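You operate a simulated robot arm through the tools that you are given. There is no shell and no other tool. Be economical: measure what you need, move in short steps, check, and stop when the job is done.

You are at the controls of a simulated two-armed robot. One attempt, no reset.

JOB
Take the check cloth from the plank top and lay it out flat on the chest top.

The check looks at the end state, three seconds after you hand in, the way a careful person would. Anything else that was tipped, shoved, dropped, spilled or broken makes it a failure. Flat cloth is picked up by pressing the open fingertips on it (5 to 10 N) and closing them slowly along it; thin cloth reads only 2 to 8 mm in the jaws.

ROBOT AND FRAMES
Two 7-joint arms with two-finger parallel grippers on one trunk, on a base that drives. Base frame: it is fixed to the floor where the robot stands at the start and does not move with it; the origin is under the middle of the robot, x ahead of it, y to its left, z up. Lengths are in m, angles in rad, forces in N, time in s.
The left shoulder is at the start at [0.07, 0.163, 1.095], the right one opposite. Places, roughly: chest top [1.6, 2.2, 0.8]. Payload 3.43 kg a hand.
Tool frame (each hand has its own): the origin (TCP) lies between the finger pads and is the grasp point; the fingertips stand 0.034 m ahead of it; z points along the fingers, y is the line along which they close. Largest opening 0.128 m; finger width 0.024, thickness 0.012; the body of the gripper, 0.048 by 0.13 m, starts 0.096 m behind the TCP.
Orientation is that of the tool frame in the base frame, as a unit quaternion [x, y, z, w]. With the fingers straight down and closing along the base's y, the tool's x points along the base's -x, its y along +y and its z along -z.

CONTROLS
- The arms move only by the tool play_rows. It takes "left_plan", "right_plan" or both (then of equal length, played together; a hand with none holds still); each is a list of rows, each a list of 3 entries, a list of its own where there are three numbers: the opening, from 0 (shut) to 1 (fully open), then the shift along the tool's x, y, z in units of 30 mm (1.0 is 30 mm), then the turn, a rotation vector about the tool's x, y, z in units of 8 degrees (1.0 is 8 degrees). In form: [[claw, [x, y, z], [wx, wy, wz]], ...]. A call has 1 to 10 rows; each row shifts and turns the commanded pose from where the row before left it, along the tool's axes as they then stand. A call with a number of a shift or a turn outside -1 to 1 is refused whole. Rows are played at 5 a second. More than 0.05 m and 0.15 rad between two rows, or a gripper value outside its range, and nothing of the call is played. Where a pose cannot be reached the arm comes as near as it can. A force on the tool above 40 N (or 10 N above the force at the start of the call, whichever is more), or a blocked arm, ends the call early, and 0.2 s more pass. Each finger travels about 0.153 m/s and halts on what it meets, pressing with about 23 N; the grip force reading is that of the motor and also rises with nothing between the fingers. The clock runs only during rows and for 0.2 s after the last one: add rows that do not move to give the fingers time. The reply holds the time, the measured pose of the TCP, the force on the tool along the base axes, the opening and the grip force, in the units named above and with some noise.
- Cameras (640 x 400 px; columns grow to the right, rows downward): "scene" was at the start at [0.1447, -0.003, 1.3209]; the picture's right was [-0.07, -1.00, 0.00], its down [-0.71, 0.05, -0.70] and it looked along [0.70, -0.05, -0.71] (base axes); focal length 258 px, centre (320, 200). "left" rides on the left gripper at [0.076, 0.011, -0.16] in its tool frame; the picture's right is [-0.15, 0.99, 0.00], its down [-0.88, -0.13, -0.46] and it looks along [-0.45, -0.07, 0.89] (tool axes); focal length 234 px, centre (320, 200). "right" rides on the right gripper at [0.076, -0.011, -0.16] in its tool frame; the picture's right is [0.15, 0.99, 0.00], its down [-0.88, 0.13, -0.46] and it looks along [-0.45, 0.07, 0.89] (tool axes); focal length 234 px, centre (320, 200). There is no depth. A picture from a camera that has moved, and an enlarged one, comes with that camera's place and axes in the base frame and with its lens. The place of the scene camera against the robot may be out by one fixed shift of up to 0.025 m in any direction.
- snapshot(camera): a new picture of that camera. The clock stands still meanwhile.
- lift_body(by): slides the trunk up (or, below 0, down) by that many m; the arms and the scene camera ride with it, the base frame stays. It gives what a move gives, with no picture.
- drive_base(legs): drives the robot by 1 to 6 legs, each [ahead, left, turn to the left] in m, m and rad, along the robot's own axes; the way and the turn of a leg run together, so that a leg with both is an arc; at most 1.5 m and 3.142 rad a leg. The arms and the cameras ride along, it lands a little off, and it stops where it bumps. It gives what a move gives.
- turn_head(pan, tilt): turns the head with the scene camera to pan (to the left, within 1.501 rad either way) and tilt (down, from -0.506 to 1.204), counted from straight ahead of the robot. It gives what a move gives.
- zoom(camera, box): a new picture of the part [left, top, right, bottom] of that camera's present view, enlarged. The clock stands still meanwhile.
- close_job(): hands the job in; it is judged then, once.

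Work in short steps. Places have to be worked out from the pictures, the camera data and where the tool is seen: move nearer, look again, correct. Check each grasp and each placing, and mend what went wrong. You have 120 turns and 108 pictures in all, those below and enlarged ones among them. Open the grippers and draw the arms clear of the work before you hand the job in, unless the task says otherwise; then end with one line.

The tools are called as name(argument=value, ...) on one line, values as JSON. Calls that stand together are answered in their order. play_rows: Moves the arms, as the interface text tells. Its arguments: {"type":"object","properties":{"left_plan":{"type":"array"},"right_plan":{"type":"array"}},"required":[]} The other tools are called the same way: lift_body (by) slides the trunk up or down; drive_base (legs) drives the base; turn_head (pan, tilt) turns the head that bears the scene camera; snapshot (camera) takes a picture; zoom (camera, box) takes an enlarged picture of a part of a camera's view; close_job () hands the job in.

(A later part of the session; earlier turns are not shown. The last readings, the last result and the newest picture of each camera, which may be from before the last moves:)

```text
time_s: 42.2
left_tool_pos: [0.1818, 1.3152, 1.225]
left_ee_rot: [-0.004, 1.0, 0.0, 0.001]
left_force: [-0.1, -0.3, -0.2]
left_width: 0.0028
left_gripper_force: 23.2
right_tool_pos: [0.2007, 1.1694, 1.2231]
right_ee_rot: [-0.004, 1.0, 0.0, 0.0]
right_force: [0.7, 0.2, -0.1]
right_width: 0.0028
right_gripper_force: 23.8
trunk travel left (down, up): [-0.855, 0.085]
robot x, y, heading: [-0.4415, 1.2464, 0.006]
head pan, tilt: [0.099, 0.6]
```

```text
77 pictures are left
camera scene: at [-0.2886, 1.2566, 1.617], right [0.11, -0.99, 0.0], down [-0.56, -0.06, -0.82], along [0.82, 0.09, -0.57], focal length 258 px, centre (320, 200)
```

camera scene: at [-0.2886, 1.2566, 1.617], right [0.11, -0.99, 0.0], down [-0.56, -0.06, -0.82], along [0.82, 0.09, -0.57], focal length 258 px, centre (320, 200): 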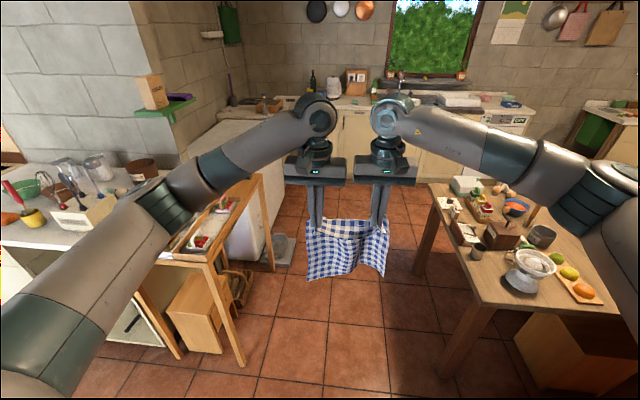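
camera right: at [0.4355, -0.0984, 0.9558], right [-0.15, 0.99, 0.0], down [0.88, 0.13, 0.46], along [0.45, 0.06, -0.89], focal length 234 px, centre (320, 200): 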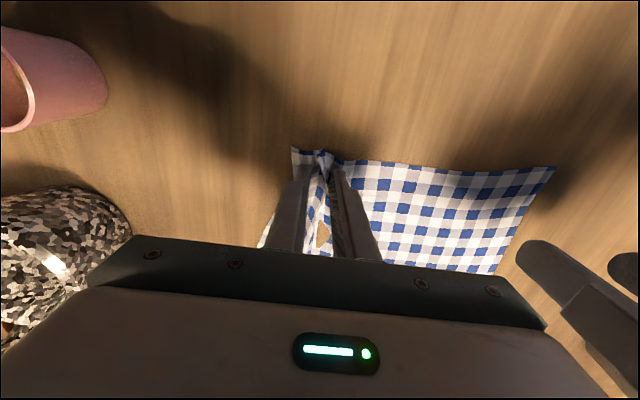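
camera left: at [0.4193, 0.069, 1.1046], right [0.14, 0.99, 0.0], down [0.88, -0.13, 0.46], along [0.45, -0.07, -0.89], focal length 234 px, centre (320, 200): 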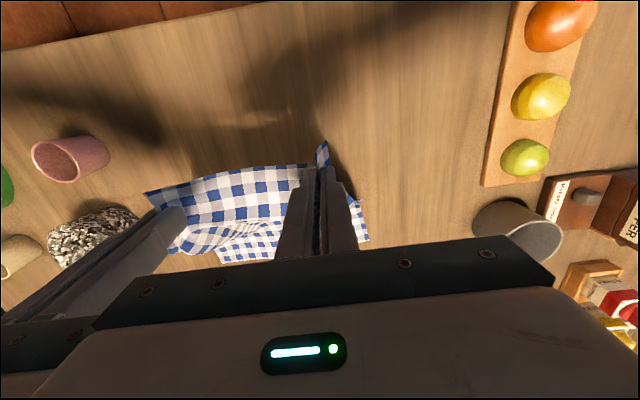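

Corridor confirmed: table edge at y≈0.75 and shelf legs at y≈1.79. There's a pale object on the floor near the freezer, so I'll zoom in on it.

zoom(camera="scene", box=[200, 160, 440, 310])

```text
2.67 times, centred on (320, 235) of scene
camera zoom: at [-0.2886, 1.2566, 1.617], right [0.11, -0.99, 0.0], down [-0.56, -0.06, -0.82], along [0.82, 0.09, -0.57], focal length 688 px, centre (320, 107)
```

zoom: 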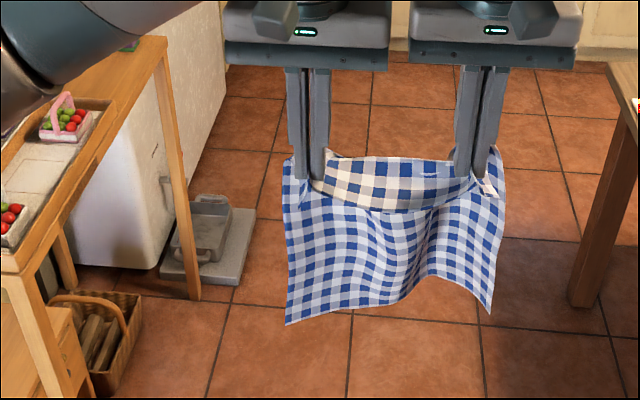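

The pale object is a scale on a slab, around x 1.05–1.4 and y 1.65–2.0, so I'll keep the base away from it. Driving on to about x≈1.65, y≈1.2.

drive_base(legs=[[1.05, -0.05, 0], [1.04, 0, 0]])

turn_head(pan=0.8, tilt=0.8)

snapshot(camera="scene")

```text
time_s: 52.7
left_tool_pos: [2.3013, 1.2685, 1.2259]
left_ee_rot: [0.002, 1.0, 0.0, 0.001]
left_force: [-0.2, -0.1, 0.2]
left_width: 0.0027
left_gripper_force: 23.3
right_tool_pos: [2.3191, 1.123, 1.224]
right_ee_rot: [0.002, 1.0, -0.002, 0.001]
right_force: [-0.2, 0.4, -0.9]
right_width: 0.0027
right_gripper_force: 23.3
trunk travel left (down, up): [-0.855, 0.085]
robot x, y, heading: [1.6811, 1.2052, -0.002]
head pan, tilt: [0.099, 0.6]
```

```text
time_s: 53.7
left_tool_pos: [2.3013, 1.2681, 1.2261]
left_ee_rot: [0.001, 1.0, 0.0, 0.001]
left_force: [0.1, -0.1, 0.4]
left_width: 0.0029
left_gripper_force: 22.9
right_tool_pos: [2.3206, 1.1228, 1.2254]
right_ee_rot: [0.002, 1.0, -0.001, 0.001]
right_force: [0.5, 0.8, 0.6]
right_width: 0.0028
right_gripper_force: 23.4
trunk travel left (down, up): [-0.855, 0.085]
robot x, y, heading: [1.6778, 1.204, -0.005]
head pan, tilt: [0.799, 0.799]
```

```text
75 pictures are left
camera scene: at [1.7994, 1.2656, 1.6003], right [0.71, -0.7, 0.0], down [-0.5, -0.51, -0.7], along [0.49, 0.5, -0.72], focal length 258 px, centre (320, 200)
```

scene: 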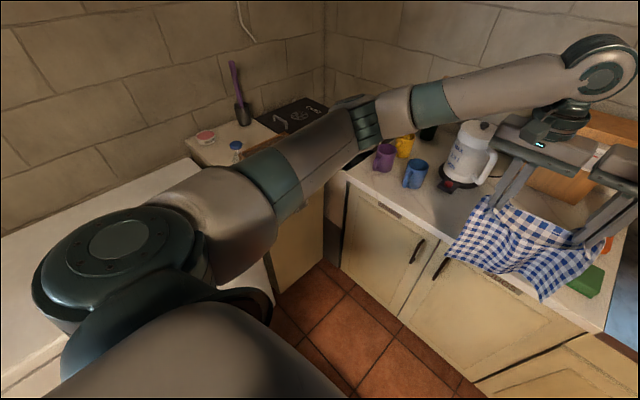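

The counter front is at x≈2.46, while the hands' turning radius only reaches about 2.36, so there's room. I'll turn left in place halfway, check, then finish.

drive_base(legs=[[-0.04, 0, 0], [0, 0, 0.78]])

drive_base(legs=[[0, 0, 0.79]])

turn_head(pan=0, tilt=0.75)

snapshot(camera="scene")

```text
time_s: 56.6
left_tool_pos: [2.0507, 1.6797, 1.2245]
left_ee_rot: [-0.366, 0.93, 0.001, 0.0]
left_force: [-0.4, -0.4, 0.0]
left_width: 0.0028
left_gripper_force: 23.1
right_tool_pos: [2.1637, 1.5848, 1.2246]
right_ee_rot: [-0.367, 0.93, -0.001, 0.002]
right_force: [-1.2, 0.0, 0.1]
right_width: 0.0027
right_gripper_force: 23.3
trunk travel left (down, up): [-0.855, 0.085]
robot x, y, heading: [1.6421, 1.2056, 0.749]
head pan, tilt: [0.799, 0.799]
```

```text
time_s: 59.1
left_tool_pos: [1.5978, 1.8298, 1.225]
left_ee_rot: [-0.695, 0.719, 0.0, 0.0]
left_force: [0.1, 1.0, -0.1]
left_width: 0.0026
left_gripper_force: 23.1
right_tool_pos: [1.7438, 1.8431, 1.2238]
right_ee_rot: [-0.694, 0.72, 0.0, 0.002]
right_force: [-0.3, -1.1, -0.6]
right_width: 0.0027
right_gripper_force: 23.0
trunk travel left (down, up): [-0.855, 0.085]
robot x, y, heading: [1.6386, 1.207, 1.537]
head pan, tilt: [0.799, 0.799]
```

```text
time_s: 60.2
left_tool_pos: [1.5973, 1.8314, 1.2242]
left_ee_rot: [-0.694, 0.72, 0.001, 0.001]
left_force: [0.0, 0.4, -1.0]
left_width: 0.0027
left_gripper_force: 22.9
right_tool_pos: [1.7443, 1.8439, 1.2246]
right_ee_rot: [-0.694, 0.72, -0.001, 0.002]
right_force: [0.2, -0.2, -0.3]
right_width: 0.0027
right_gripper_force: 23.0
trunk travel left (down, up): [-0.855, 0.085]
robot x, y, heading: [1.6374, 1.2063, 1.534]
head pan, tilt: [0.0, 0.75]
```

```text
74 pictures are left
camera scene: at [1.6587, 1.3418, 1.6042], right [1.0, -0.04, 0.0], down [-0.03, -0.68, -0.73], along [0.03, 0.73, -0.68], focal length 258 px, centre (320, 200)
```

scene: 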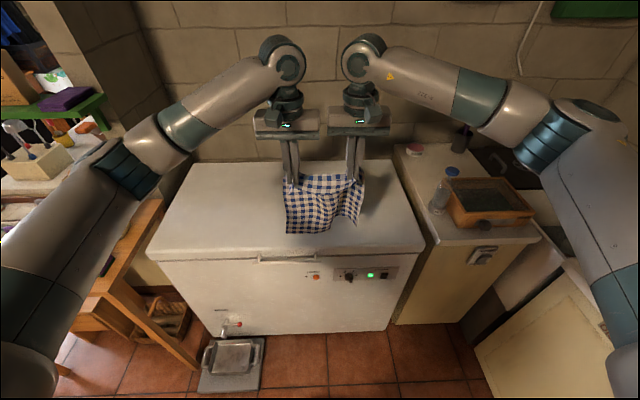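

I'm facing the chest. Its top spans roughly x 1.06–2.07 and y 1.9–2.5, and it's empty. I'll sidestep right away from the scale, square up, then move closer.

drive_base(legs=[[0, -0.11, 0.035], [0.24, 0, 0]])

snapshot(camera="scene")

snapshot(camera="left")

snapshot(camera="right")

```text
time_s: 62.7
left_tool_pos: [1.6899, 2.0627, 1.2263]
left_ee_rot: [-0.704, 0.71, 0.002, 0.001]
left_force: [-0.4, -0.3, 0.4]
left_width: 0.0028
left_gripper_force: 22.9
right_tool_pos: [1.8362, 2.0798, 1.2258]
right_ee_rot: [-0.704, 0.71, -0.001, 0.003]
right_force: [-0.1, 0.5, -0.6]
right_width: 0.0023
right_gripper_force: 22.9
trunk travel left (down, up): [-0.855, 0.085]
robot x, y, heading: [1.7522, 1.442, 1.56]
head pan, tilt: [0.0, 0.75]
```

```text
73 pictures are left
camera scene: at [1.7647, 1.5742, 1.6045], right [1.0, -0.01, 0.0], down [-0.01, -0.68, -0.73], along [0.01, 0.73, -0.68], focal length 258 px, centre (320, 200)
```

scene: 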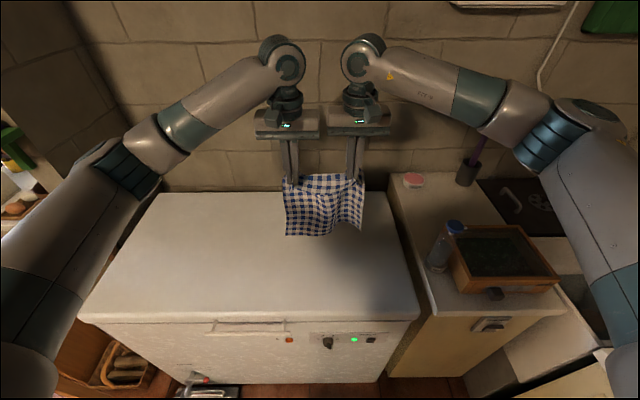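

```text
72 pictures are left
camera left: at [1.6787, 1.986, 1.3858], right [-0.99, 0.16, 0.0], down [0.14, 0.88, 0.46], along [0.07, 0.45, -0.89], focal length 234 px, centre (320, 200)
```

left: 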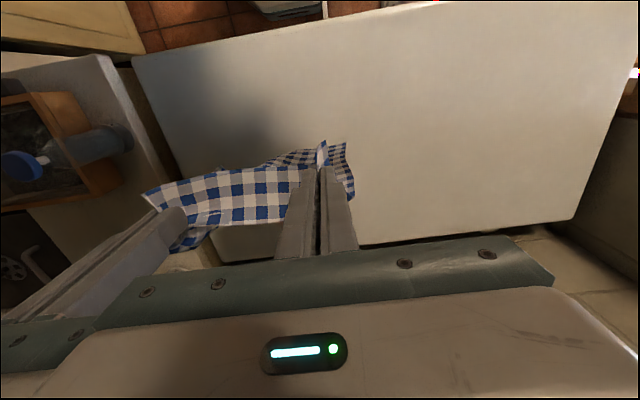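

```text
71 pictures are left
camera right: at [1.844, 2.0021, 1.3857], right [-0.99, -0.14, 0.0], down [-0.12, 0.88, 0.46], along [-0.06, 0.45, -0.89], focal length 234 px, centre (320, 200)
```

right: 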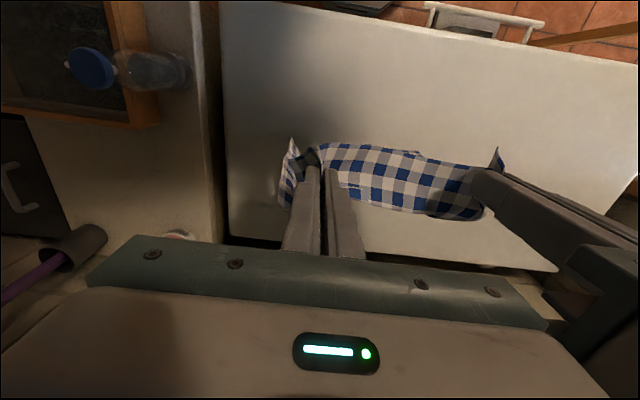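

Triangulation puts the chest top at z≈0.82–0.84, x 1.04–2.06, y 1.89–2.43. I'll reach the hands forward 0.2 m so the hanging edge can land toward the back, then lower.

play_rows(left_plan=[[0, [-0.6, 0, 0], [0, 0, 0]], [0, [-0.85, 0, 0], [0, 0, 0]], [0, [-0.85, 0, 0], [0, 0, 0]], [0, [-0.85, 0, 0], [0, 0, 0]], [0, [-0.85, 0, 0], [0, 0, 0]], [0, [-0.85, 0, 0], [0, 0, 0]], [0, [-0.85, 0, 0], [0, 0, 0]], [0, [-0.6, 0, 0], [0, 0, 0]], [0, [0, 0, 0], [0, 0, 0]]], right_plan=[[0, [-0.6, 0, 0], [0, 0, 0]], [0, [-0.85, 0, 0], [0, 0, 0]], [0, [-0.85, 0, 0], [0, 0, 0]], [0, [-0.85, 0, 0], [0, 0, 0]], [0, [-0.85, 0, 0], [0, 0, 0]], [0, [-0.85, 0, 0], [0, 0, 0]], [0, [-0.85, 0, 0], [0, 0, 0]], [0, [-0.6, 0, 0], [0, 0, 0]], [0, [0, 0, 0], [0, 0, 0]]])

lift_body(by=-0.08)

snapshot(camera="scene")

```text
time_s: 64.7
left_tool_pos: [1.6925, 2.2524, 1.2242]
left_ee_rot: [-0.704, 0.711, 0.001, -0.001]
left_force: [0.4, -0.7, -0.6]
left_width: 0.0029
left_gripper_force: 22.5
right_tool_pos: [1.8414, 2.2548, 1.2245]
right_ee_rot: [-0.704, 0.711, -0.001, 0.001]
right_force: [0.3, -0.4, -0.2]
right_width: 0.0027
right_gripper_force: 23.1
right hand out of reach, approached as far as the arm can: row 8
trunk travel left (down, up): [-0.855, 0.085]
robot x, y, heading: [1.7519, 1.4395, 1.559]
head pan, tilt: [0.0, 0.75]
```

```text
time_s: 65.9
left_tool_pos: [1.6916, 2.2525, 1.1441]
left_ee_rot: [-0.704, 0.71, 0.001, 0.0]
left_force: [0.3, 0.3, 0.0]
left_width: 0.003
left_gripper_force: 23.4
right_tool_pos: [1.8407, 2.2535, 1.1453]
right_ee_rot: [-0.704, 0.71, 0.0, 0.002]
right_force: [0.0, 0.0, -0.6]
right_width: 0.0028
right_gripper_force: 22.9
trunk travel left (down, up): [-0.775, 0.165]
robot x, y, heading: [1.7477, 1.4418, 1.559]
head pan, tilt: [0.0, 0.75]
```

```text
70 pictures are left
camera scene: at [1.7644, 1.5765, 1.5243], right [1.0, -0.01, 0.0], down [-0.01, -0.68, -0.73], along [0.01, 0.73, -0.68], focal length 258 px, centre (320, 200)
```

scene: 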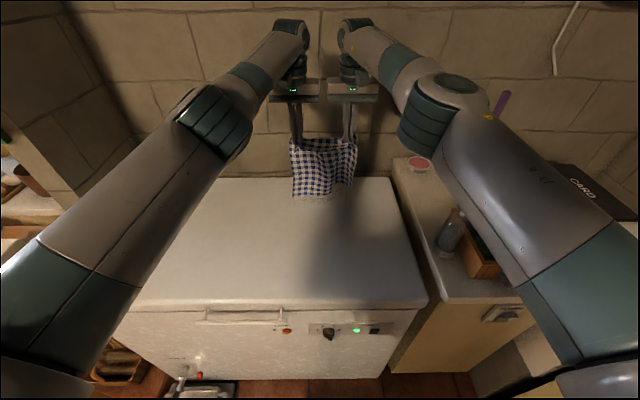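

The bottom edge looks close to the surface. I'll zoom in to see the gap.

zoom(camera="scene", box=[240, 90, 420, 222])

```text
3.03 times, centred on (330, 156) of scene
camera zoom: at [1.7644, 1.5765, 1.5243], right [1.0, -0.01, 0.0], down [-0.01, -0.68, -0.73], along [0.01, 0.73, -0.68], focal length 782 px, centre (290, 333)
```

zoom: 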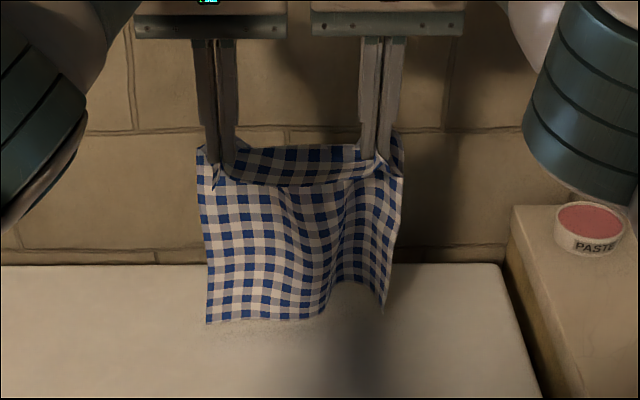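

There's still a few cm of gap. I'll lower the trunk another 0.05 m and look.

lift_body(by=-0.05)

zoom(camera="scene", box=[240, 90, 420, 222])

```text
time_s: 66.8
left_tool_pos: [1.6911, 2.253, 1.0943]
left_ee_rot: [-0.705, 0.709, 0.001, 0.001]
left_force: [0.1, 0.0, -0.3]
left_width: 0.0022
left_gripper_force: 23.0
right_tool_pos: [1.8404, 2.2556, 1.0954]
right_ee_rot: [-0.704, 0.71, -0.001, 0.003]
right_force: [-0.2, 0.0, -0.8]
right_width: 0.0027
right_gripper_force: 23.4
trunk travel left (down, up): [-0.725, 0.215]
robot x, y, heading: [1.7528, 1.4396, 1.56]
head pan, tilt: [0.0, 0.75]
```

```text
3.03 times, centred on (330, 156) of scene
camera zoom: at [1.7644, 1.576, 1.4743], right [1.0, -0.01, 0.0], down [-0.01, -0.68, -0.73], along [0.01, 0.73, -0.68], focal length 782 px, centre (290, 333)
```

zoom: 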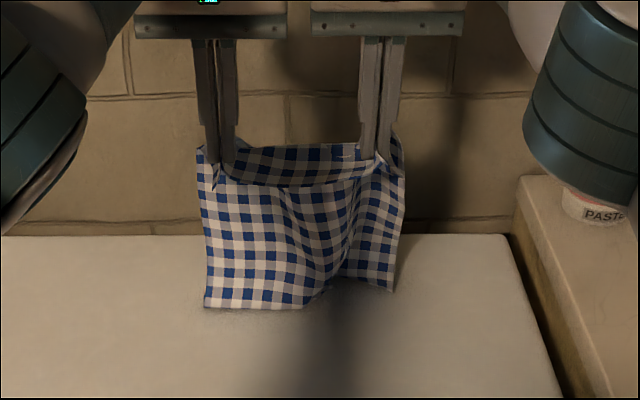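

The lower edge is now resting on the chest at about y≈2.25. I'll swing the hands back and down along an arc, spreading them slightly, so the cloth lays out toward me.

play_rows(left_plan=[[0, [0.7, 0.03, 0.09], [0, 0, 0]], [0, [0.7, 0.03, 0.09], [0, 0, 0]], [0, [0.7, 0.03, 0.09], [0, 0, 0]], [0, [0.65, 0.03, 0.27], [0, 0, 0]], [0, [0.65, 0.03, 0.27], [0, 0, 0]], [0, [0.65, 0.03, 0.27], [0, 0, 0]], [0, [0.56, 0.03, 0.42], [0, 0, 0]], [0, [0.56, 0.03, 0.42], [0, 0, 0]], [0, [0.56, 0.03, 0.42], [0, 0, 0]], [0, [0, 0, 0], [0, 0, 0]]], right_plan=[[0, [0.7, -0.03, 0.09], [0, 0, 0]], [0, [0.7, -0.03, 0.09], [0, 0, 0]], [0, [0.7, -0.03, 0.09], [0, 0, 0]], [0, [0.65, -0.03, 0.27], [0, 0, 0]], [0, [0.65, -0.03, 0.27], [0, 0, 0]], [0, [0.65, -0.03, 0.27], [0, 0, 0]], [0, [0.56, -0.03, 0.42], [0, 0, 0]], [0, [0.56, -0.03, 0.42], [0, 0, 0]], [0, [0.56, -0.03, 0.42], [0, 0, 0]], [0, [0, 0, 0], [0, 0, 0]]])

snapshot(camera="scene")

snapshot(camera="left")

snapshot(camera="right")

```text
time_s: 69.0
left_tool_pos: [1.6817, 2.0778, 1.0231]
left_ee_rot: [-0.704, 0.71, -0.001, 0.0]
left_force: [16.6, -2.2, -0.9]
left_width: 0.0029
left_gripper_force: 23.0
right_tool_pos: [1.8459, 2.0836, 1.0249]
right_ee_rot: [-0.705, 0.709, 0.0, 0.001]
right_force: [-16.9, 1.2, -0.1]
right_width: 0.0025
right_gripper_force: 22.9
trunk travel left (down, up): [-0.725, 0.215]
robot x, y, heading: [1.7485, 1.4408, 1.56]
head pan, tilt: [0.0, 0.75]
```

```text
67 pictures are left
camera scene: at [1.7645, 1.5768, 1.4742], right [1.0, -0.01, 0.0], down [-0.01, -0.68, -0.73], along [0.01, 0.73, -0.68], focal length 258 px, centre (320, 200)
```

scene: 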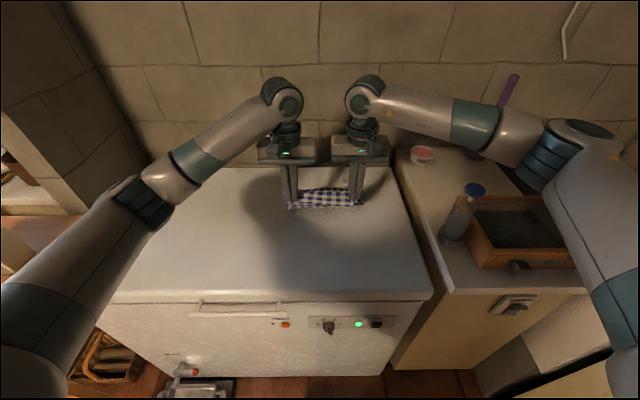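

```text
66 pictures are left
camera left: at [1.6697, 2.0024, 1.1831], right [-0.99, 0.16, 0.0], down [0.14, 0.88, 0.46], along [0.07, 0.45, -0.89], focal length 234 px, centre (320, 200)
```

left: 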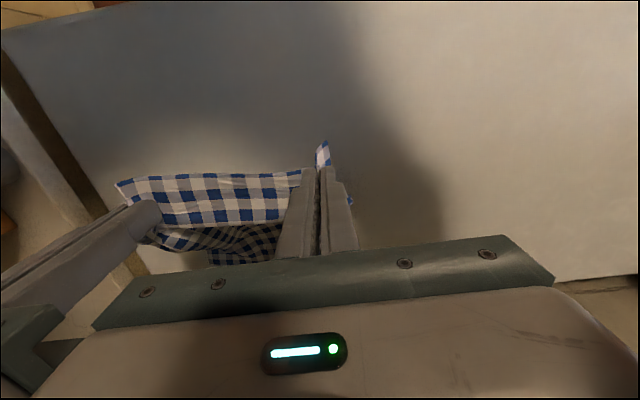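

```text
65 pictures are left
camera right: at [1.8554, 2.0064, 1.1855], right [-0.99, -0.14, 0.0], down [-0.12, 0.88, 0.46], along [-0.06, 0.45, -0.89], focal length 234 px, centre (320, 200)
```

right: 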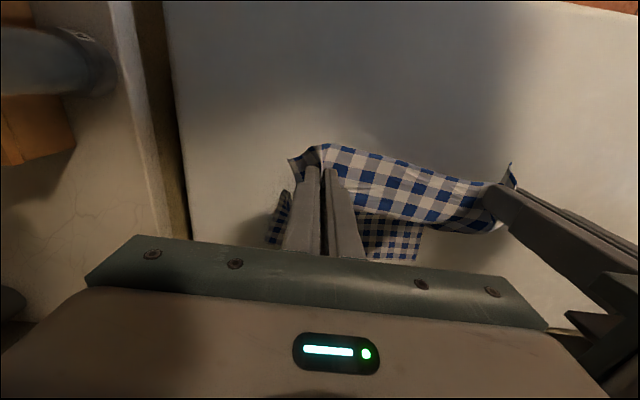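

The cloth is taut crosswise (about 16 N), so I'll bring the hands back in a few mm. I'll continue the arc down to just above the surface.

play_rows(left_plan=[[0, [0.42, -0.08, 0.56], [0, 0, 0]], [0, [0.42, -0.08, 0.56], [0, 0, 0]], [0, [0.42, 0, 0.56], [0, 0, 0]], [0, [0.27, 0, 0.64], [0, 0, 0]], [0, [0.27, 0, 0.64], [0, 0, 0]], [0, [0.27, 0, 0.64], [0, 0, 0]], [0, [0, 0, 0], [0, 0, 0]]], right_plan=[[0, [0.42, 0.08, 0.56], [0, 0, 0]], [0, [0.42, 0.08, 0.56], [0, 0, 0]], [0, [0.42, 0, 0.56], [0, 0, 0]], [0, [0.27, 0, 0.64], [0, 0, 0]], [0, [0.27, 0, 0.64], [0, 0, 0]], [0, [0.27, 0, 0.64], [0, 0, 0]], [0, [0, 0, 0], [0, 0, 0]]])

snapshot(camera="left")

snapshot(camera="right")

zoom(camera="scene", box=[220, 120, 420, 250])

```text
time_s: 70.6
left_tool_pos: [1.6866, 2.0179, 0.9161]
left_ee_rot: [-0.705, 0.71, 0.0, 0.0]
left_force: [0.0, -0.5, -0.3]
left_width: 0.0027
left_gripper_force: 22.8
right_tool_pos: [1.8432, 2.0211, 0.9156]
right_ee_rot: [-0.704, 0.71, 0.0, 0.003]
right_force: [-0.5, -0.3, 1.1]
right_width: 0.0026
right_gripper_force: 22.6
trunk travel left (down, up): [-0.725, 0.215]
robot x, y, heading: [1.7491, 1.4398, 1.566]
head pan, tilt: [0.0, 0.75]
```

```text
64 pictures are left
camera left: at [1.6754, 1.943, 1.0758], right [-0.99, 0.16, 0.0], down [0.14, 0.88, 0.46], along [0.07, 0.45, -0.89], focal length 234 px, centre (320, 200)
```

left: 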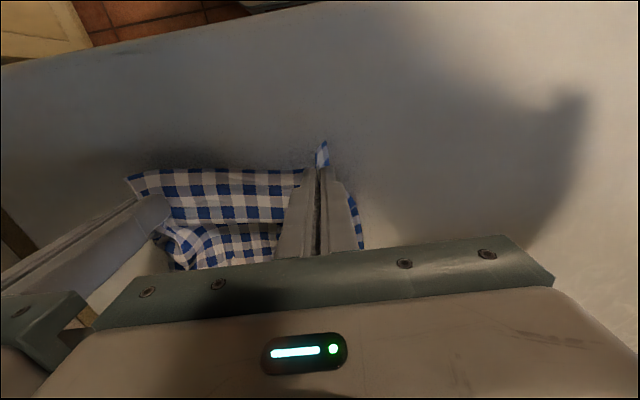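

```text
63 pictures are left
camera right: at [1.8511, 1.9438, 1.0759], right [-0.99, -0.14, 0.0], down [-0.12, 0.88, 0.46], along [-0.06, 0.45, -0.89], focal length 234 px, centre (320, 200)
```

right: 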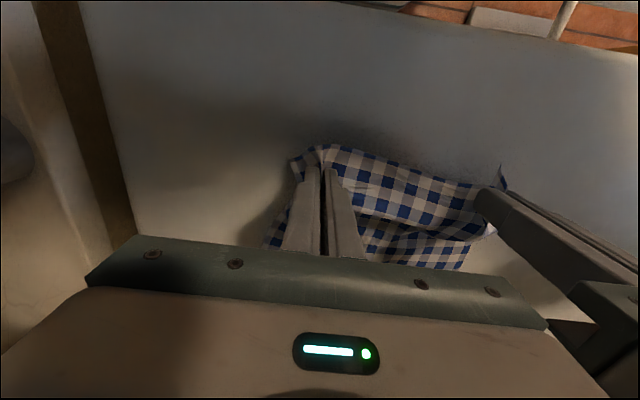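

```text
3.08 times, centred on (320, 185) of scene
camera zoom: at [1.7643, 1.5764, 1.4742], right [1.0, -0.01, 0.0], down [-0.01, -0.68, -0.73], along [0.01, 0.73, -0.68], focal length 794 px, centre (320, 246)
```

zoom: 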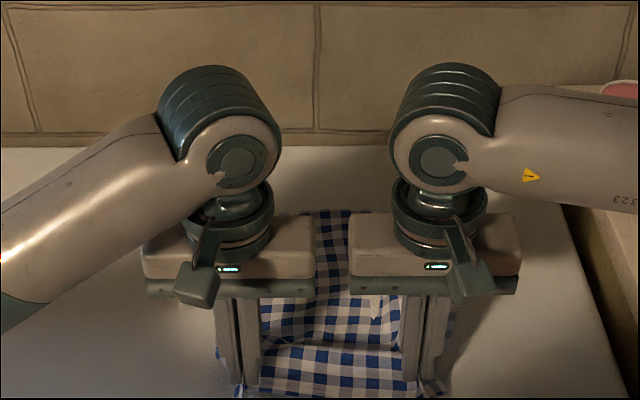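

The cloth is laying down, with some slack behind the grips. I'll lower about 30 mm more while pulling back 30 mm.

play_rows(left_plan=[[0, [0.33, 0, 0.33], [0, 0, 0]], [0, [0.33, 0, 0.33], [0, 0, 0]], [0, [0.33, 0, 0.33], [0, 0, 0]], [0, [0, 0, 0], [0, 0, 0]]], right_plan=[[0, [0.33, 0, 0.33], [0, 0, 0]], [0, [0.33, 0, 0.33], [0, 0, 0]], [0, [0.33, 0, 0.33], [0, 0, 0]], [0, [0, 0, 0], [0, 0, 0]]])

snapshot(camera="left")

snapshot(camera="right")

```text
time_s: 71.6
left_tool_pos: [1.6858, 1.9888, 0.8869]
left_ee_rot: [-0.704, 0.711, 0.0, 0.0]
left_force: [-0.3, 1.0, 1.6]
left_width: 0.0027
left_gripper_force: 23.3
right_tool_pos: [1.8422, 1.9921, 0.8875]
right_ee_rot: [-0.704, 0.71, -0.001, 0.001]
right_force: [-0.8, -0.1, 0.3]
right_width: 0.0027
right_gripper_force: 22.6
trunk travel left (down, up): [-0.725, 0.215]
robot x, y, heading: [1.7469, 1.437, 1.561]
head pan, tilt: [0.0, 0.75]
```

```text
61 pictures are left
camera left: at [1.6757, 1.9142, 1.0461], right [-0.99, 0.16, 0.0], down [0.14, 0.88, 0.46], along [0.07, 0.45, -0.89], focal length 234 px, centre (320, 200)
```

left: 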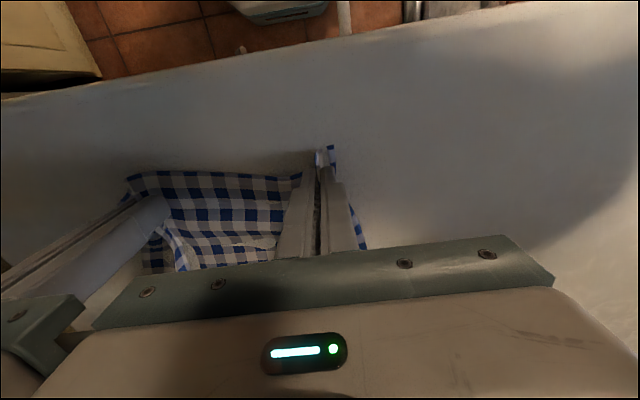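

```text
60 pictures are left
camera right: at [1.8509, 1.9153, 1.0478], right [-0.99, -0.14, 0.0], down [-0.12, 0.88, 0.46], along [-0.06, 0.45, -0.89], focal length 234 px, centre (320, 200)
```

right: 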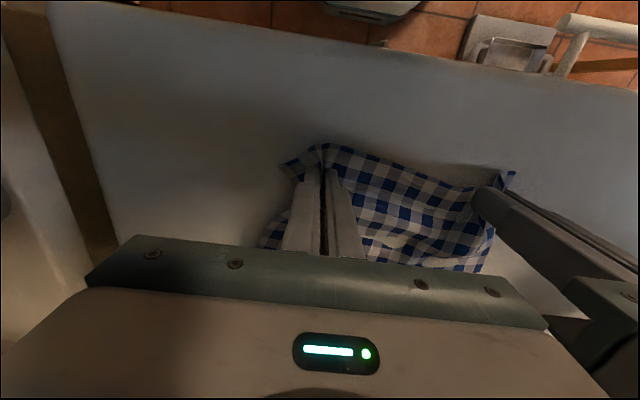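

The tips are near the surface. I'll lower 8 mm more with a 15 mm pull back, checking forces.

play_rows(left_plan=[[0, [0.17, 0, 0.13], [0, 0, 0]], [0, [0.17, 0, 0.13], [0, 0, 0]], [0, [0.17, 0, 0], [0, 0, 0]], [0, [0, 0, 0], [0, 0, 0]]], right_plan=[[0, [0.17, 0, 0.13], [0, 0, 0]], [0, [0.17, 0, 0.13], [0, 0, 0]], [0, [0.17, 0, 0], [0, 0, 0]], [0, [0, 0, 0], [0, 0, 0]]])

zoom(camera="scene", box=[220, 120, 420, 250])

```text
time_s: 72.4
left_tool_pos: [1.686, 1.9764, 0.8843]
left_ee_rot: [-0.704, 0.71, 0.003, 0.007]
left_force: [-1.8, -3.5, 19.7]
left_width: 0.0028
left_gripper_force: 22.8
right_tool_pos: [1.8406, 1.9771, 0.8858]
right_ee_rot: [-0.704, 0.71, 0.005, 0.005]
right_force: [2.0, -2.3, 15.7]
right_width: 0.0028
right_gripper_force: 22.5
trunk travel left (down, up): [-0.725, 0.215]
robot x, y, heading: [1.7484, 1.4402, 1.565]
head pan, tilt: [0.0, 0.75]
stopped in row 3 (left hand): the force on the tool passed its limit (the readings are from after the stop); the commanded pose is now the measured one
```

```text
3.08 times, centred on (320, 185) of scene
camera zoom: at [1.7643, 1.5727, 1.4747], right [1.0, -0.01, 0.0], down [-0.01, -0.68, -0.73], along [0.01, 0.73, -0.68], focal length 794 px, centre (320, 246)
```

zoom: 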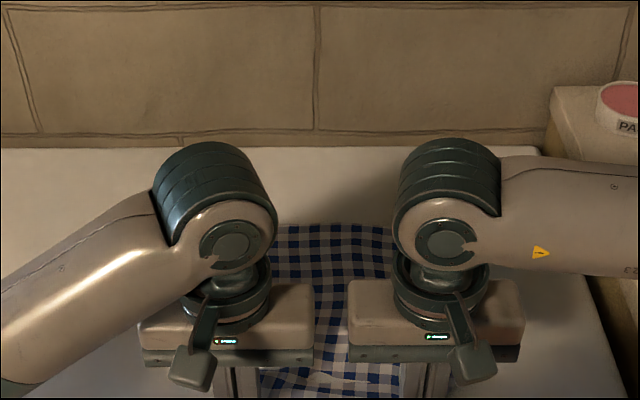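

Contact comes at TCP z≈0.885, so the surface is at about 0.851. The cloth now spans roughly y 1.96–2.28. I'll ease the pressure and open slowly so the fingertips spread the gathered folds back out.

play_rows(left_plan=[[0, [0, 0, -0.06], [0, 0, 0]], [0.05, [0, 0, 0], [0, 0, 0]], [0.1, [0, 0, 0], [0, 0, 0]], [0.15, [0, 0, 0], [0, 0, 0]], [0.2, [0, 0, 0], [0, 0, 0]], [0.25, [0, 0, 0], [0, 0, 0]], [0.3, [0, 0, 0], [0, 0, 0]], [0.35, [0, 0, 0], [0, 0, 0]], [0.35, [0, 0, 0], [0, 0, 0]]], right_plan=[[0, [0, 0, -0.04], [0, 0, 0]], [0.05, [0, 0, 0], [0, 0, 0]], [0.1, [0, 0, 0], [0, 0, 0]], [0.15, [0, 0, 0], [0, 0, 0]], [0.2, [0, 0, 0], [0, 0, 0]], [0.25, [0, 0, 0], [0, 0, 0]], [0.3, [0, 0, 0], [0, 0, 0]], [0.35, [0, 0, 0], [0, 0, 0]], [0.35, [0, 0, 0], [0, 0, 0]]])

snapshot(camera="left")

snapshot(camera="right")

```text
time_s: 74.4
left_tool_pos: [1.6856, 1.9762, 0.8856]
left_ee_rot: [-0.704, 0.71, 0.002, 0.006]
left_force: [3.5, 1.3, 18.9]
left_width: 0.0408
left_gripper_force: 0.1
right_tool_pos: [1.8418, 1.978, 0.8861]
right_ee_rot: [-0.704, 0.71, 0.003, 0.002]
right_force: [0.1, 0.5, 20.8]
right_width: 0.0404
right_gripper_force: 0.1
trunk travel left (down, up): [-0.725, 0.215]
robot x, y, heading: [1.7508, 1.4391, 1.561]
head pan, tilt: [0.0, 0.75]
```

```text
58 pictures are left
camera left: at [1.6741, 1.8981, 1.0445], right [-0.99, 0.16, 0.0], down [0.14, 0.87, 0.47], along [0.07, 0.46, -0.88], focal length 234 px, centre (320, 200)
```

left: 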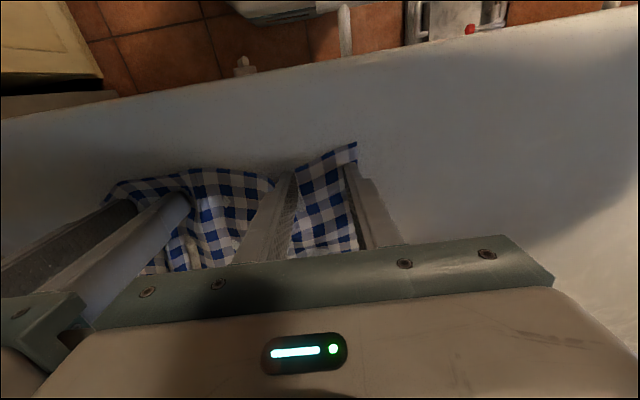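

```text
57 pictures are left
camera right: at [1.8505, 1.8996, 1.0451], right [-0.99, -0.14, 0.0], down [-0.12, 0.88, 0.46], along [-0.06, 0.46, -0.89], focal length 234 px, centre (320, 200)
```

right: 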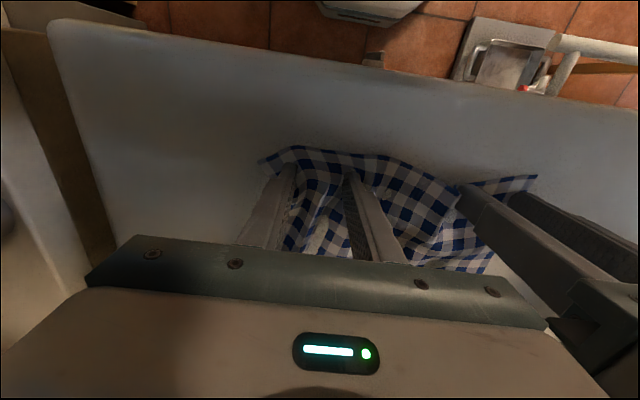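

Both have released. I'll lift both hands straight up about 0.15 m and look at how the cloth lies.

play_rows(left_plan=[[0.35, [0, 0, -0.3], [0, 0, 0]], [0.35, [0, 0, -0.8], [0, 0, 0]], [0.35, [0, 0, -0.9], [0, 0, 0]], [0.35, [0, 0.3, -0.9], [0, 0, 0]], [0.35, [0, 0.8, -0.9], [0, 0, 0]], [0.35, [0, 0.9, -0.9], [0, 0, 0]], [0.35, [0, 0.9, 0], [0, 0, 0]], [0.35, [0, 0.9, 0], [0, 0, 0]], [0.35, [0, 0, 0], [0, 0, 0]]], right_plan=[[0.35, [0, 0, -0.3], [0, 0, 0]], [0.35, [0, 0, -0.8], [0, 0, 0]], [0.35, [0, 0, -0.9], [0, 0, 0]], [0.35, [0, -0.3, -0.9], [0, 0, 0]], [0.35, [0, -0.8, -0.9], [0, 0, 0]], [0.35, [0, -0.9, -0.9], [0, 0, 0]], [0.35, [0, -0.9, 0], [0, 0, 0]], [0.35, [0, -0.9, 0], [0, 0, 0]], [0.35, [0, 0, 0], [0, 0, 0]]])

snapshot(camera="scene")

```text
time_s: 76.4
left_tool_pos: [1.5695, 1.9766, 1.0233]
left_ee_rot: [-0.704, 0.71, 0.001, 0.004]
left_force: [-1.0, 0.1, -0.3]
left_width: 0.0447
left_gripper_force: 0.0
right_tool_pos: [1.9582, 1.9791, 1.0261]
right_ee_rot: [-0.704, 0.71, 0.001, 0.003]
right_force: [-0.5, -1.4, -0.5]
right_width: 0.0447
right_gripper_force: 0.0
trunk travel left (down, up): [-0.725, 0.215]
robot x, y, heading: [1.7485, 1.4423, 1.562]
head pan, tilt: [0.0, 0.75]
```

```text
56 pictures are left
camera scene: at [1.7644, 1.5771, 1.4742], right [1.0, -0.01, 0.0], down [-0.01, -0.68, -0.73], along [0.01, 0.73, -0.68], focal length 258 px, centre (320, 200)
```

scene: 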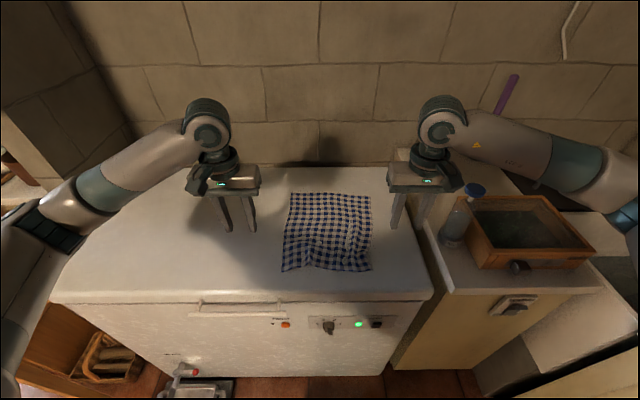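

Very good: the cloth is nearly flat and well inside the chest top. I'll zoom in to check for wrinkles.

zoom(camera="scene", box=[256, 180, 400, 280])

snapshot(camera="left")

snapshot(camera="right")

```text
4.00 times, centred on (328, 230) of scene
camera zoom: at [1.7644, 1.5771, 1.4742], right [1.0, -0.01, 0.0], down [-0.01, -0.68, -0.73], along [0.01, 0.73, -0.68], focal length 1033 px, centre (288, 80)
```

zoom: 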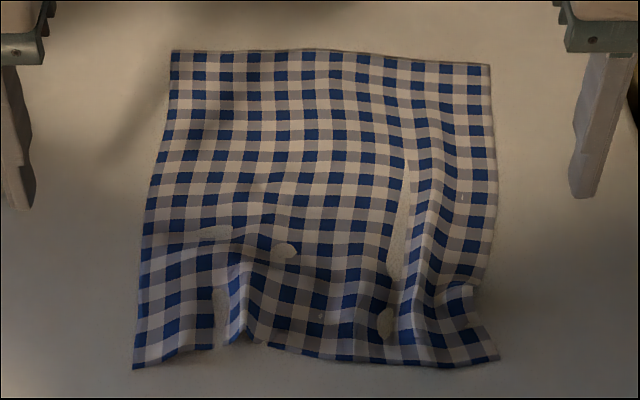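

```text
54 pictures are left
camera left: at [1.5576, 1.8993, 1.1814], right [-0.99, 0.16, 0.0], down [0.14, 0.88, 0.46], along [0.07, 0.46, -0.89], focal length 234 px, centre (320, 200)
```

left: 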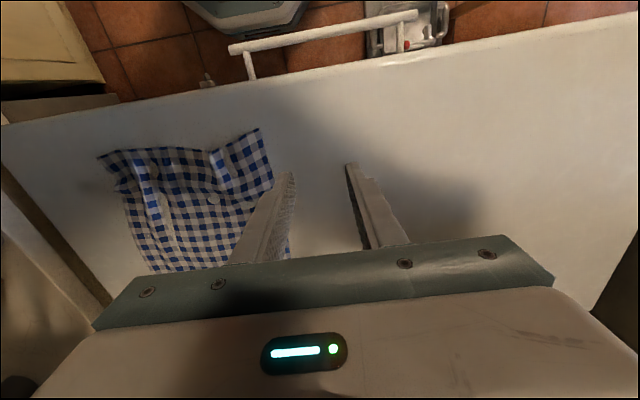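

```text
53 pictures are left
camera right: at [1.9663, 1.9015, 1.1847], right [-0.99, -0.14, 0.0], down [-0.12, 0.88, 0.46], along [-0.06, 0.46, -0.89], focal length 234 px, centre (320, 200)
```

right: 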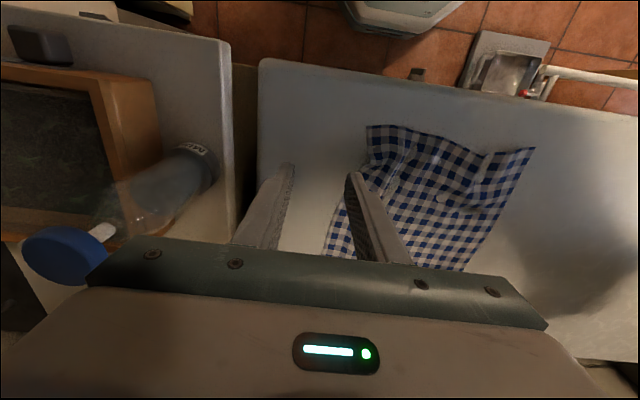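

The cloth is spread, but a ridge near the right side and a small tent at the near edge remain; the near corners are 0.246 m apart where the full width is about 0.28. I'll press shut fingertips near both near corners and drag them outward, first hovering just above.

play_rows(left_plan=[[0.2, [0, -0.82, 0], [0, 0, 0]], [0, [0, -0.82, 0.2], [0, 0, 0]], [0, [0, -0.82, 0.6], [0, 0, 0]], [0, [0, -0.82, 0.8], [0, 0, 0]], [0, [0, 0, 0.8], [0, 0, 0]], [0, [0, 0, 0.8], [0, 0, 0]], [0, [0, 0, 0.7], [0, 0, 0]], [0, [0, 0, 0], [0, 0, 0]]], right_plan=[[0.2, [0.03, 0.67, 0], [0, 0, 0]], [0, [0.03, 0.67, 0.2], [0, 0, 0]], [0, [0.03, 0.67, 0.6], [0, 0, 0]], [0, [0.03, 0.67, 0.8], [0, 0, 0]], [0, [0, 0, 0.8], [0, 0, 0]], [0, [0, 0, 0.8], [0, 0, 0]], [0, [0, 0, 0.8], [0, 0, 0]], [0, [0, 0, 0], [0, 0, 0]]])

snapshot(camera="left")

snapshot(camera="right")

```text
time_s: 78.2
left_tool_pos: [1.6702, 1.9756, 0.9058]
left_ee_rot: [-0.704, 0.71, 0.002, 0.005]
left_force: [-0.5, 0.8, -0.7]
left_width: 0.0
left_gripper_force: 23.2
right_tool_pos: [1.8733, 1.9777, 0.9016]
right_ee_rot: [-0.704, 0.71, 0.002, 0.003]
right_force: [0.0, 0.4, 0.4]
right_width: 0.0001
right_gripper_force: 22.9
trunk travel left (down, up): [-0.725, 0.215]
robot x, y, heading: [1.7486, 1.4394, 1.559]
head pan, tilt: [0.0, 0.75]
```

```text
52 pictures are left
camera left: at [1.6584, 1.8993, 1.0653], right [-0.99, 0.15, 0.0], down [0.14, 0.88, 0.46], along [0.07, 0.46, -0.89], focal length 234 px, centre (320, 200)
```

left: 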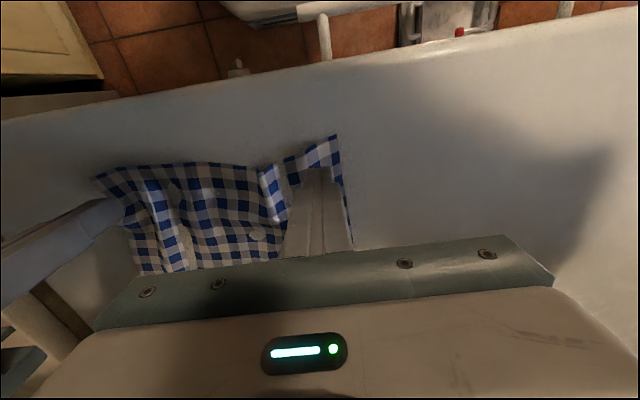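

```text
51 pictures are left
camera right: at [1.8824, 1.899, 1.0621], right [-0.99, -0.14, 0.0], down [-0.12, 0.88, 0.46], along [-0.06, 0.46, -0.89], focal length 234 px, centre (320, 200)
```

right: 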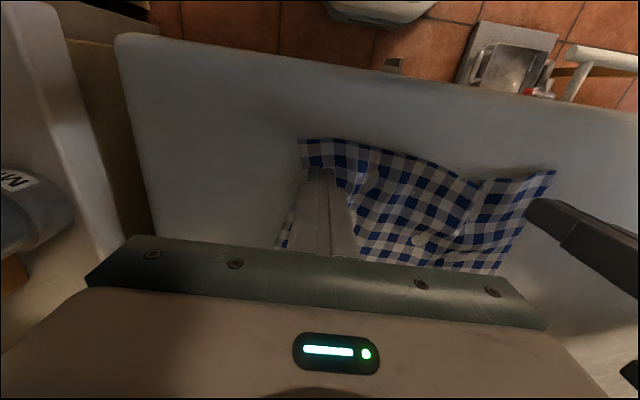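

Both tips sit just inside the corners, outside the ridges. I'll lower into light contact.

play_rows(left_plan=[[0, [0, 0, 0.35], [0, 0, 0]], [0, [0, 0, 0.3], [0, 0, 0]], [0, [0, 0, 0.05], [0, 0, 0]], [0, [0, 0, 0], [0, 0, 0]]], right_plan=[[0, [0, 0, 0.3], [0, 0, 0]], [0, [0, 0, 0.2], [0, 0, 0]], [0, [0, 0, 0.05], [0, 0, 0]], [0, [0, 0, 0], [0, 0, 0]]])

```text
time_s: 79.2
left_tool_pos: [1.6691, 1.9769, 0.8862]
left_ee_rot: [-0.704, 0.71, 0.002, 0.004]
left_force: [-0.2, 0.3, 1.6]
left_width: 0.0001
left_gripper_force: 23.0
right_tool_pos: [1.8752, 1.976, 0.8891]
right_ee_rot: [-0.703, 0.711, 0.002, 0.003]
right_force: [0.2, 0.0, 0.0]
right_width: 0.0
right_gripper_force: 22.9
trunk travel left (down, up): [-0.725, 0.215]
robot x, y, heading: [1.7494, 1.4427, 1.559]
head pan, tilt: [0.0, 0.75]
```

Almost touching. I'll go down 2 mm on the left and 4 mm on the right, then drag each outward 18 mm.

play_rows(left_plan=[[0, [0, 0, 0.04], [0, 0, 0]], [0, [0, 0, 0], [0, 0, 0]], [0, [0, 0.1, 0], [0, 0, 0]], [0, [0, 0.1, 0], [0, 0, 0]], [0, [0, 0.1, 0], [0, 0, 0]], [0, [0, 0.1, 0], [0, 0, 0]], [0, [0, 0.1, 0], [0, 0, 0]], [0, [0, 0.1, 0], [0, 0, 0]], [0, [0, 0, 0], [0, 0, 0]]], right_plan=[[0, [0, 0, 0.08], [0, 0, 0]], [0, [0, 0, 0.04], [0, 0, 0]], [0, [0, -0.1, 0], [0, 0, 0]], [0, [0, -0.1, 0], [0, 0, 0]], [0, [0, -0.1, 0], [0, 0, 0]], [0, [0, -0.1, 0], [0, 0, 0]], [0, [0, -0.1, 0], [0, 0, 0]], [0, [0, -0.1, 0], [0, 0, 0]], [0, [0, 0, 0], [0, 0, 0]]])

snapshot(camera="left")

snapshot(camera="right")

```text
time_s: 81.2
left_tool_pos: [1.654, 1.9767, 0.8863]
left_ee_rot: [-0.704, 0.71, 0.002, 0.005]
left_force: [1.1, 0.0, 4.3]
left_width: 0.0001
left_gripper_force: 22.9
right_tool_pos: [1.8908, 1.9738, 0.8858]
right_ee_rot: [-0.704, 0.71, 0.003, 0.004]
right_force: [-3.1, -1.1, 17.5]
right_width: 0.0
right_gripper_force: 22.7
trunk travel left (down, up): [-0.725, 0.215]
robot x, y, heading: [1.7456, 1.4402, 1.557]
head pan, tilt: [0.0, 0.75]
```

```text
50 pictures are left
camera left: at [1.641, 1.8991, 1.0449], right [-0.99, 0.16, 0.0], down [0.14, 0.87, 0.46], along [0.07, 0.46, -0.89], focal length 234 px, centre (320, 200)
```

left: 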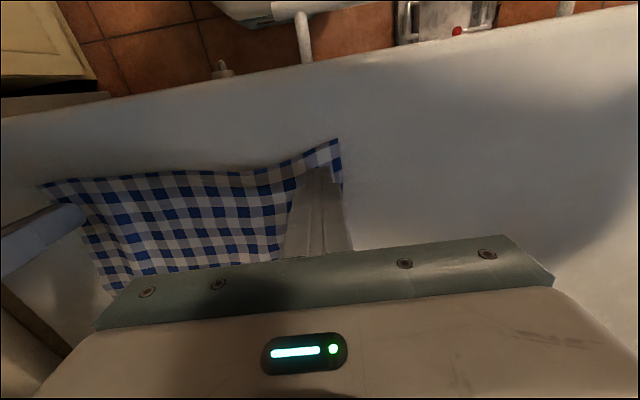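

```text
49 pictures are left
camera right: at [1.901, 1.897, 1.0454], right [-0.99, -0.14, 0.0], down [-0.12, 0.88, 0.46], along [-0.06, 0.46, -0.89], focal length 234 px, centre (320, 200)
```

right: 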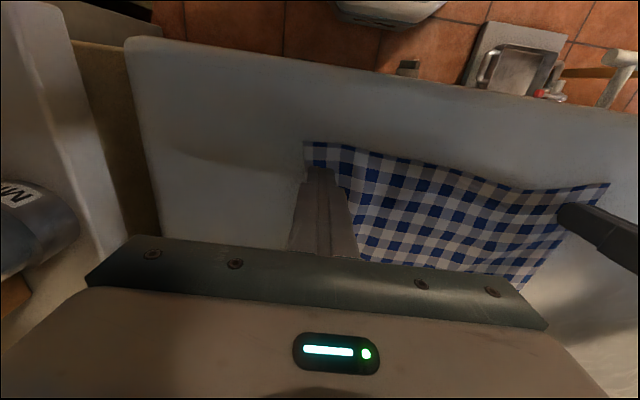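

Both ridges are gone and the cloth is stretched smooth. I'll lift the hands straight up, move them apart and inspect.

play_rows(left_plan=[[0, [0, 0, -0.2], [0, 0, 0]], [0, [0, 0, -0.6], [0, 0, 0]], [0, [0, 0, -0.9], [0, 0, 0]], [0, [0, 0.3, -0.9], [0, 0, 0]], [0, [0, 0.9, -0.9], [0, 0, 0]], [0, [0, 0.9, -0.9], [0, 0, 0]], [0, [0, 0.9, 0], [0, 0, 0]], [0, [0, 0.9, 0], [0, 0, 0]], [0, [0, 0, 0], [0, 0, 0]]], right_plan=[[0, [0, 0, -0.2], [0, 0, 0]], [0, [0, 0, -0.6], [0, 0, 0]], [0, [0, 0, -0.9], [0, 0, 0]], [0, [0, 0, -0.9], [0, 0, 0]], [0, [0, -0.5, -0.9], [0, 0, 0]], [0, [0, -0.5, -0.9], [0, 0, 0]], [0, [0, -0.5, 0], [0, 0, 0]], [0, [0, -0.5, 0], [0, 0, 0]], [0, [0, 0, 0], [0, 0, 0]]])

zoom(camera="scene", box=[248, 180, 400, 280])

snapshot(camera="scene")

```text
time_s: 83.2
left_tool_pos: [1.5365, 1.9791, 1.0131]
left_ee_rot: [-0.704, 0.71, 0.001, 0.003]
left_force: [0.5, 0.3, -0.1]
left_width: 0.0
left_gripper_force: 23.2
right_tool_pos: [1.9535, 1.9752, 1.0173]
right_ee_rot: [-0.704, 0.71, 0.002, 0.003]
right_force: [0.2, 0.8, 0.8]
right_width: 0.0002
right_gripper_force: 22.7
trunk travel left (down, up): [-0.725, 0.215]
robot x, y, heading: [1.7504, 1.4432, 1.559]
head pan, tilt: [0.0, 0.75]
```

```text
4.00 times, centred on (324, 230) of scene
camera zoom: at [1.7647, 1.577, 1.4742], right [1.0, -0.01, 0.0], down [-0.01, -0.68, -0.73], along [0.01, 0.73, -0.68], focal length 1033 px, centre (304, 80)
```

zoom: 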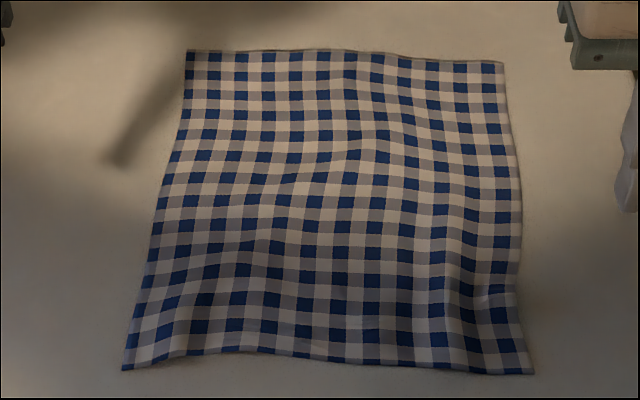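

```text
47 pictures are left
camera scene: at [1.7647, 1.577, 1.4742], right [1.0, -0.01, 0.0], down [-0.01, -0.68, -0.73], along [0.01, 0.73, -0.68], focal length 258 px, centre (320, 200)
```

scene: 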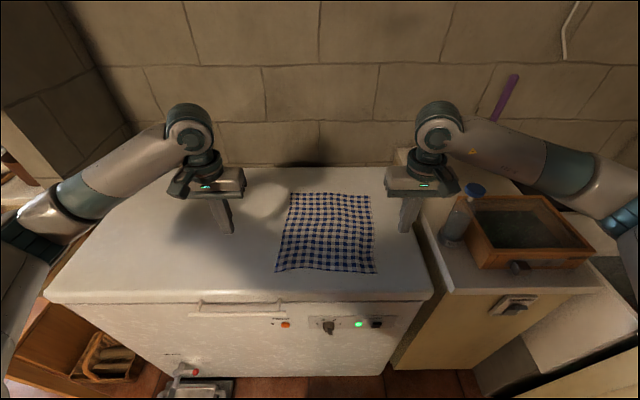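

The cloth lies flat with its full width restored, well inside the chest top. I'll open the grippers, raise, and back the arms clear.

lift_body(by=0.12)

play_rows(left_plan=[[0.5, [0, 0, -0.3], [0, 0, 0]], [0.5, [0, 0, 0], [0, 0, 0]], [0.5, [0, 0, 0], [0, 0, 0]]], right_plan=[[0.5, [0, 0, -0.3], [0, 0, 0]], [0.5, [0, 0, 0], [0, 0, 0]], [0.5, [0, 0, 0], [0, 0, 0]]])

drive_base(legs=[[-0.22, 0, 0]])

snapshot(camera="scene")

```text
time_s: 84.7
left_tool_pos: [1.5368, 1.9786, 1.1333]
left_ee_rot: [-0.704, 0.71, 0.001, 0.004]
left_force: [0.5, -0.4, 0.6]
left_width: 0.0
left_gripper_force: 23.6
right_tool_pos: [1.9524, 1.9743, 1.1358]
right_ee_rot: [-0.704, 0.71, 0.002, 0.003]
right_force: [0.7, -0.5, 0.9]
right_width: 0.0001
right_gripper_force: 23.0
trunk travel left (down, up): [-0.845, 0.095]
robot x, y, heading: [1.7506, 1.4361, 1.559]
head pan, tilt: [0.0, 0.75]
```

```text
time_s: 85.5
left_tool_pos: [1.5367, 1.9778, 1.1417]
left_ee_rot: [-0.704, 0.71, 0.002, 0.004]
left_force: [-0.3, 0.6, 0.5]
left_width: 0.064
left_gripper_force: 0.0
right_tool_pos: [1.9523, 1.9735, 1.1453]
right_ee_rot: [-0.704, 0.71, 0.002, 0.004]
right_force: [-0.1, 0.9, -0.1]
right_width: 0.0639
right_gripper_force: 0.1
trunk travel left (down, up): [-0.845, 0.095]
robot x, y, heading: [1.7479, 1.4398, 1.557]
head pan, tilt: [0.0, 0.75]
```

```text
time_s: 87.2
left_tool_pos: [1.5327, 1.7522, 1.1411]
left_ee_rot: [-0.706, 0.709, 0.002, 0.004]
left_force: [1.0, -0.7, -0.9]
left_width: 0.0639
left_gripper_force: 0.0
right_tool_pos: [1.9494, 1.7485, 1.1462]
right_ee_rot: [-0.705, 0.709, 0.001, 0.002]
right_force: [0.5, -0.1, 0.0]
right_width: 0.0641
right_gripper_force: 0.1
trunk travel left (down, up): [-0.845, 0.095]
robot x, y, heading: [1.7488, 1.2105, 1.565]
head pan, tilt: [0.0, 0.75]
```

```text
46 pictures are left
camera scene: at [1.762, 1.3517, 1.594], right [1.0, -0.01, 0.0], down [0.0, -0.68, -0.73], along [0.0, 0.73, -0.68], focal length 258 px, centre (320, 200)
```

scene: 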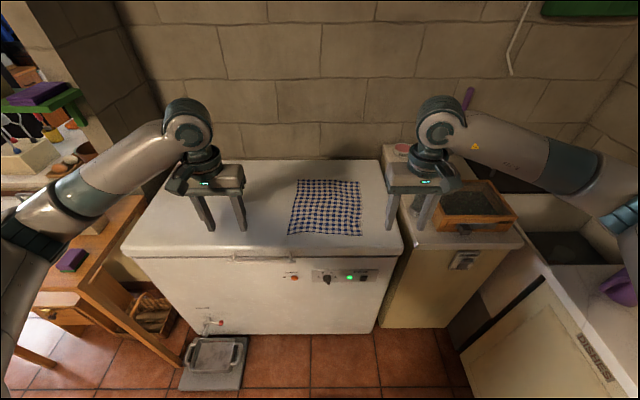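

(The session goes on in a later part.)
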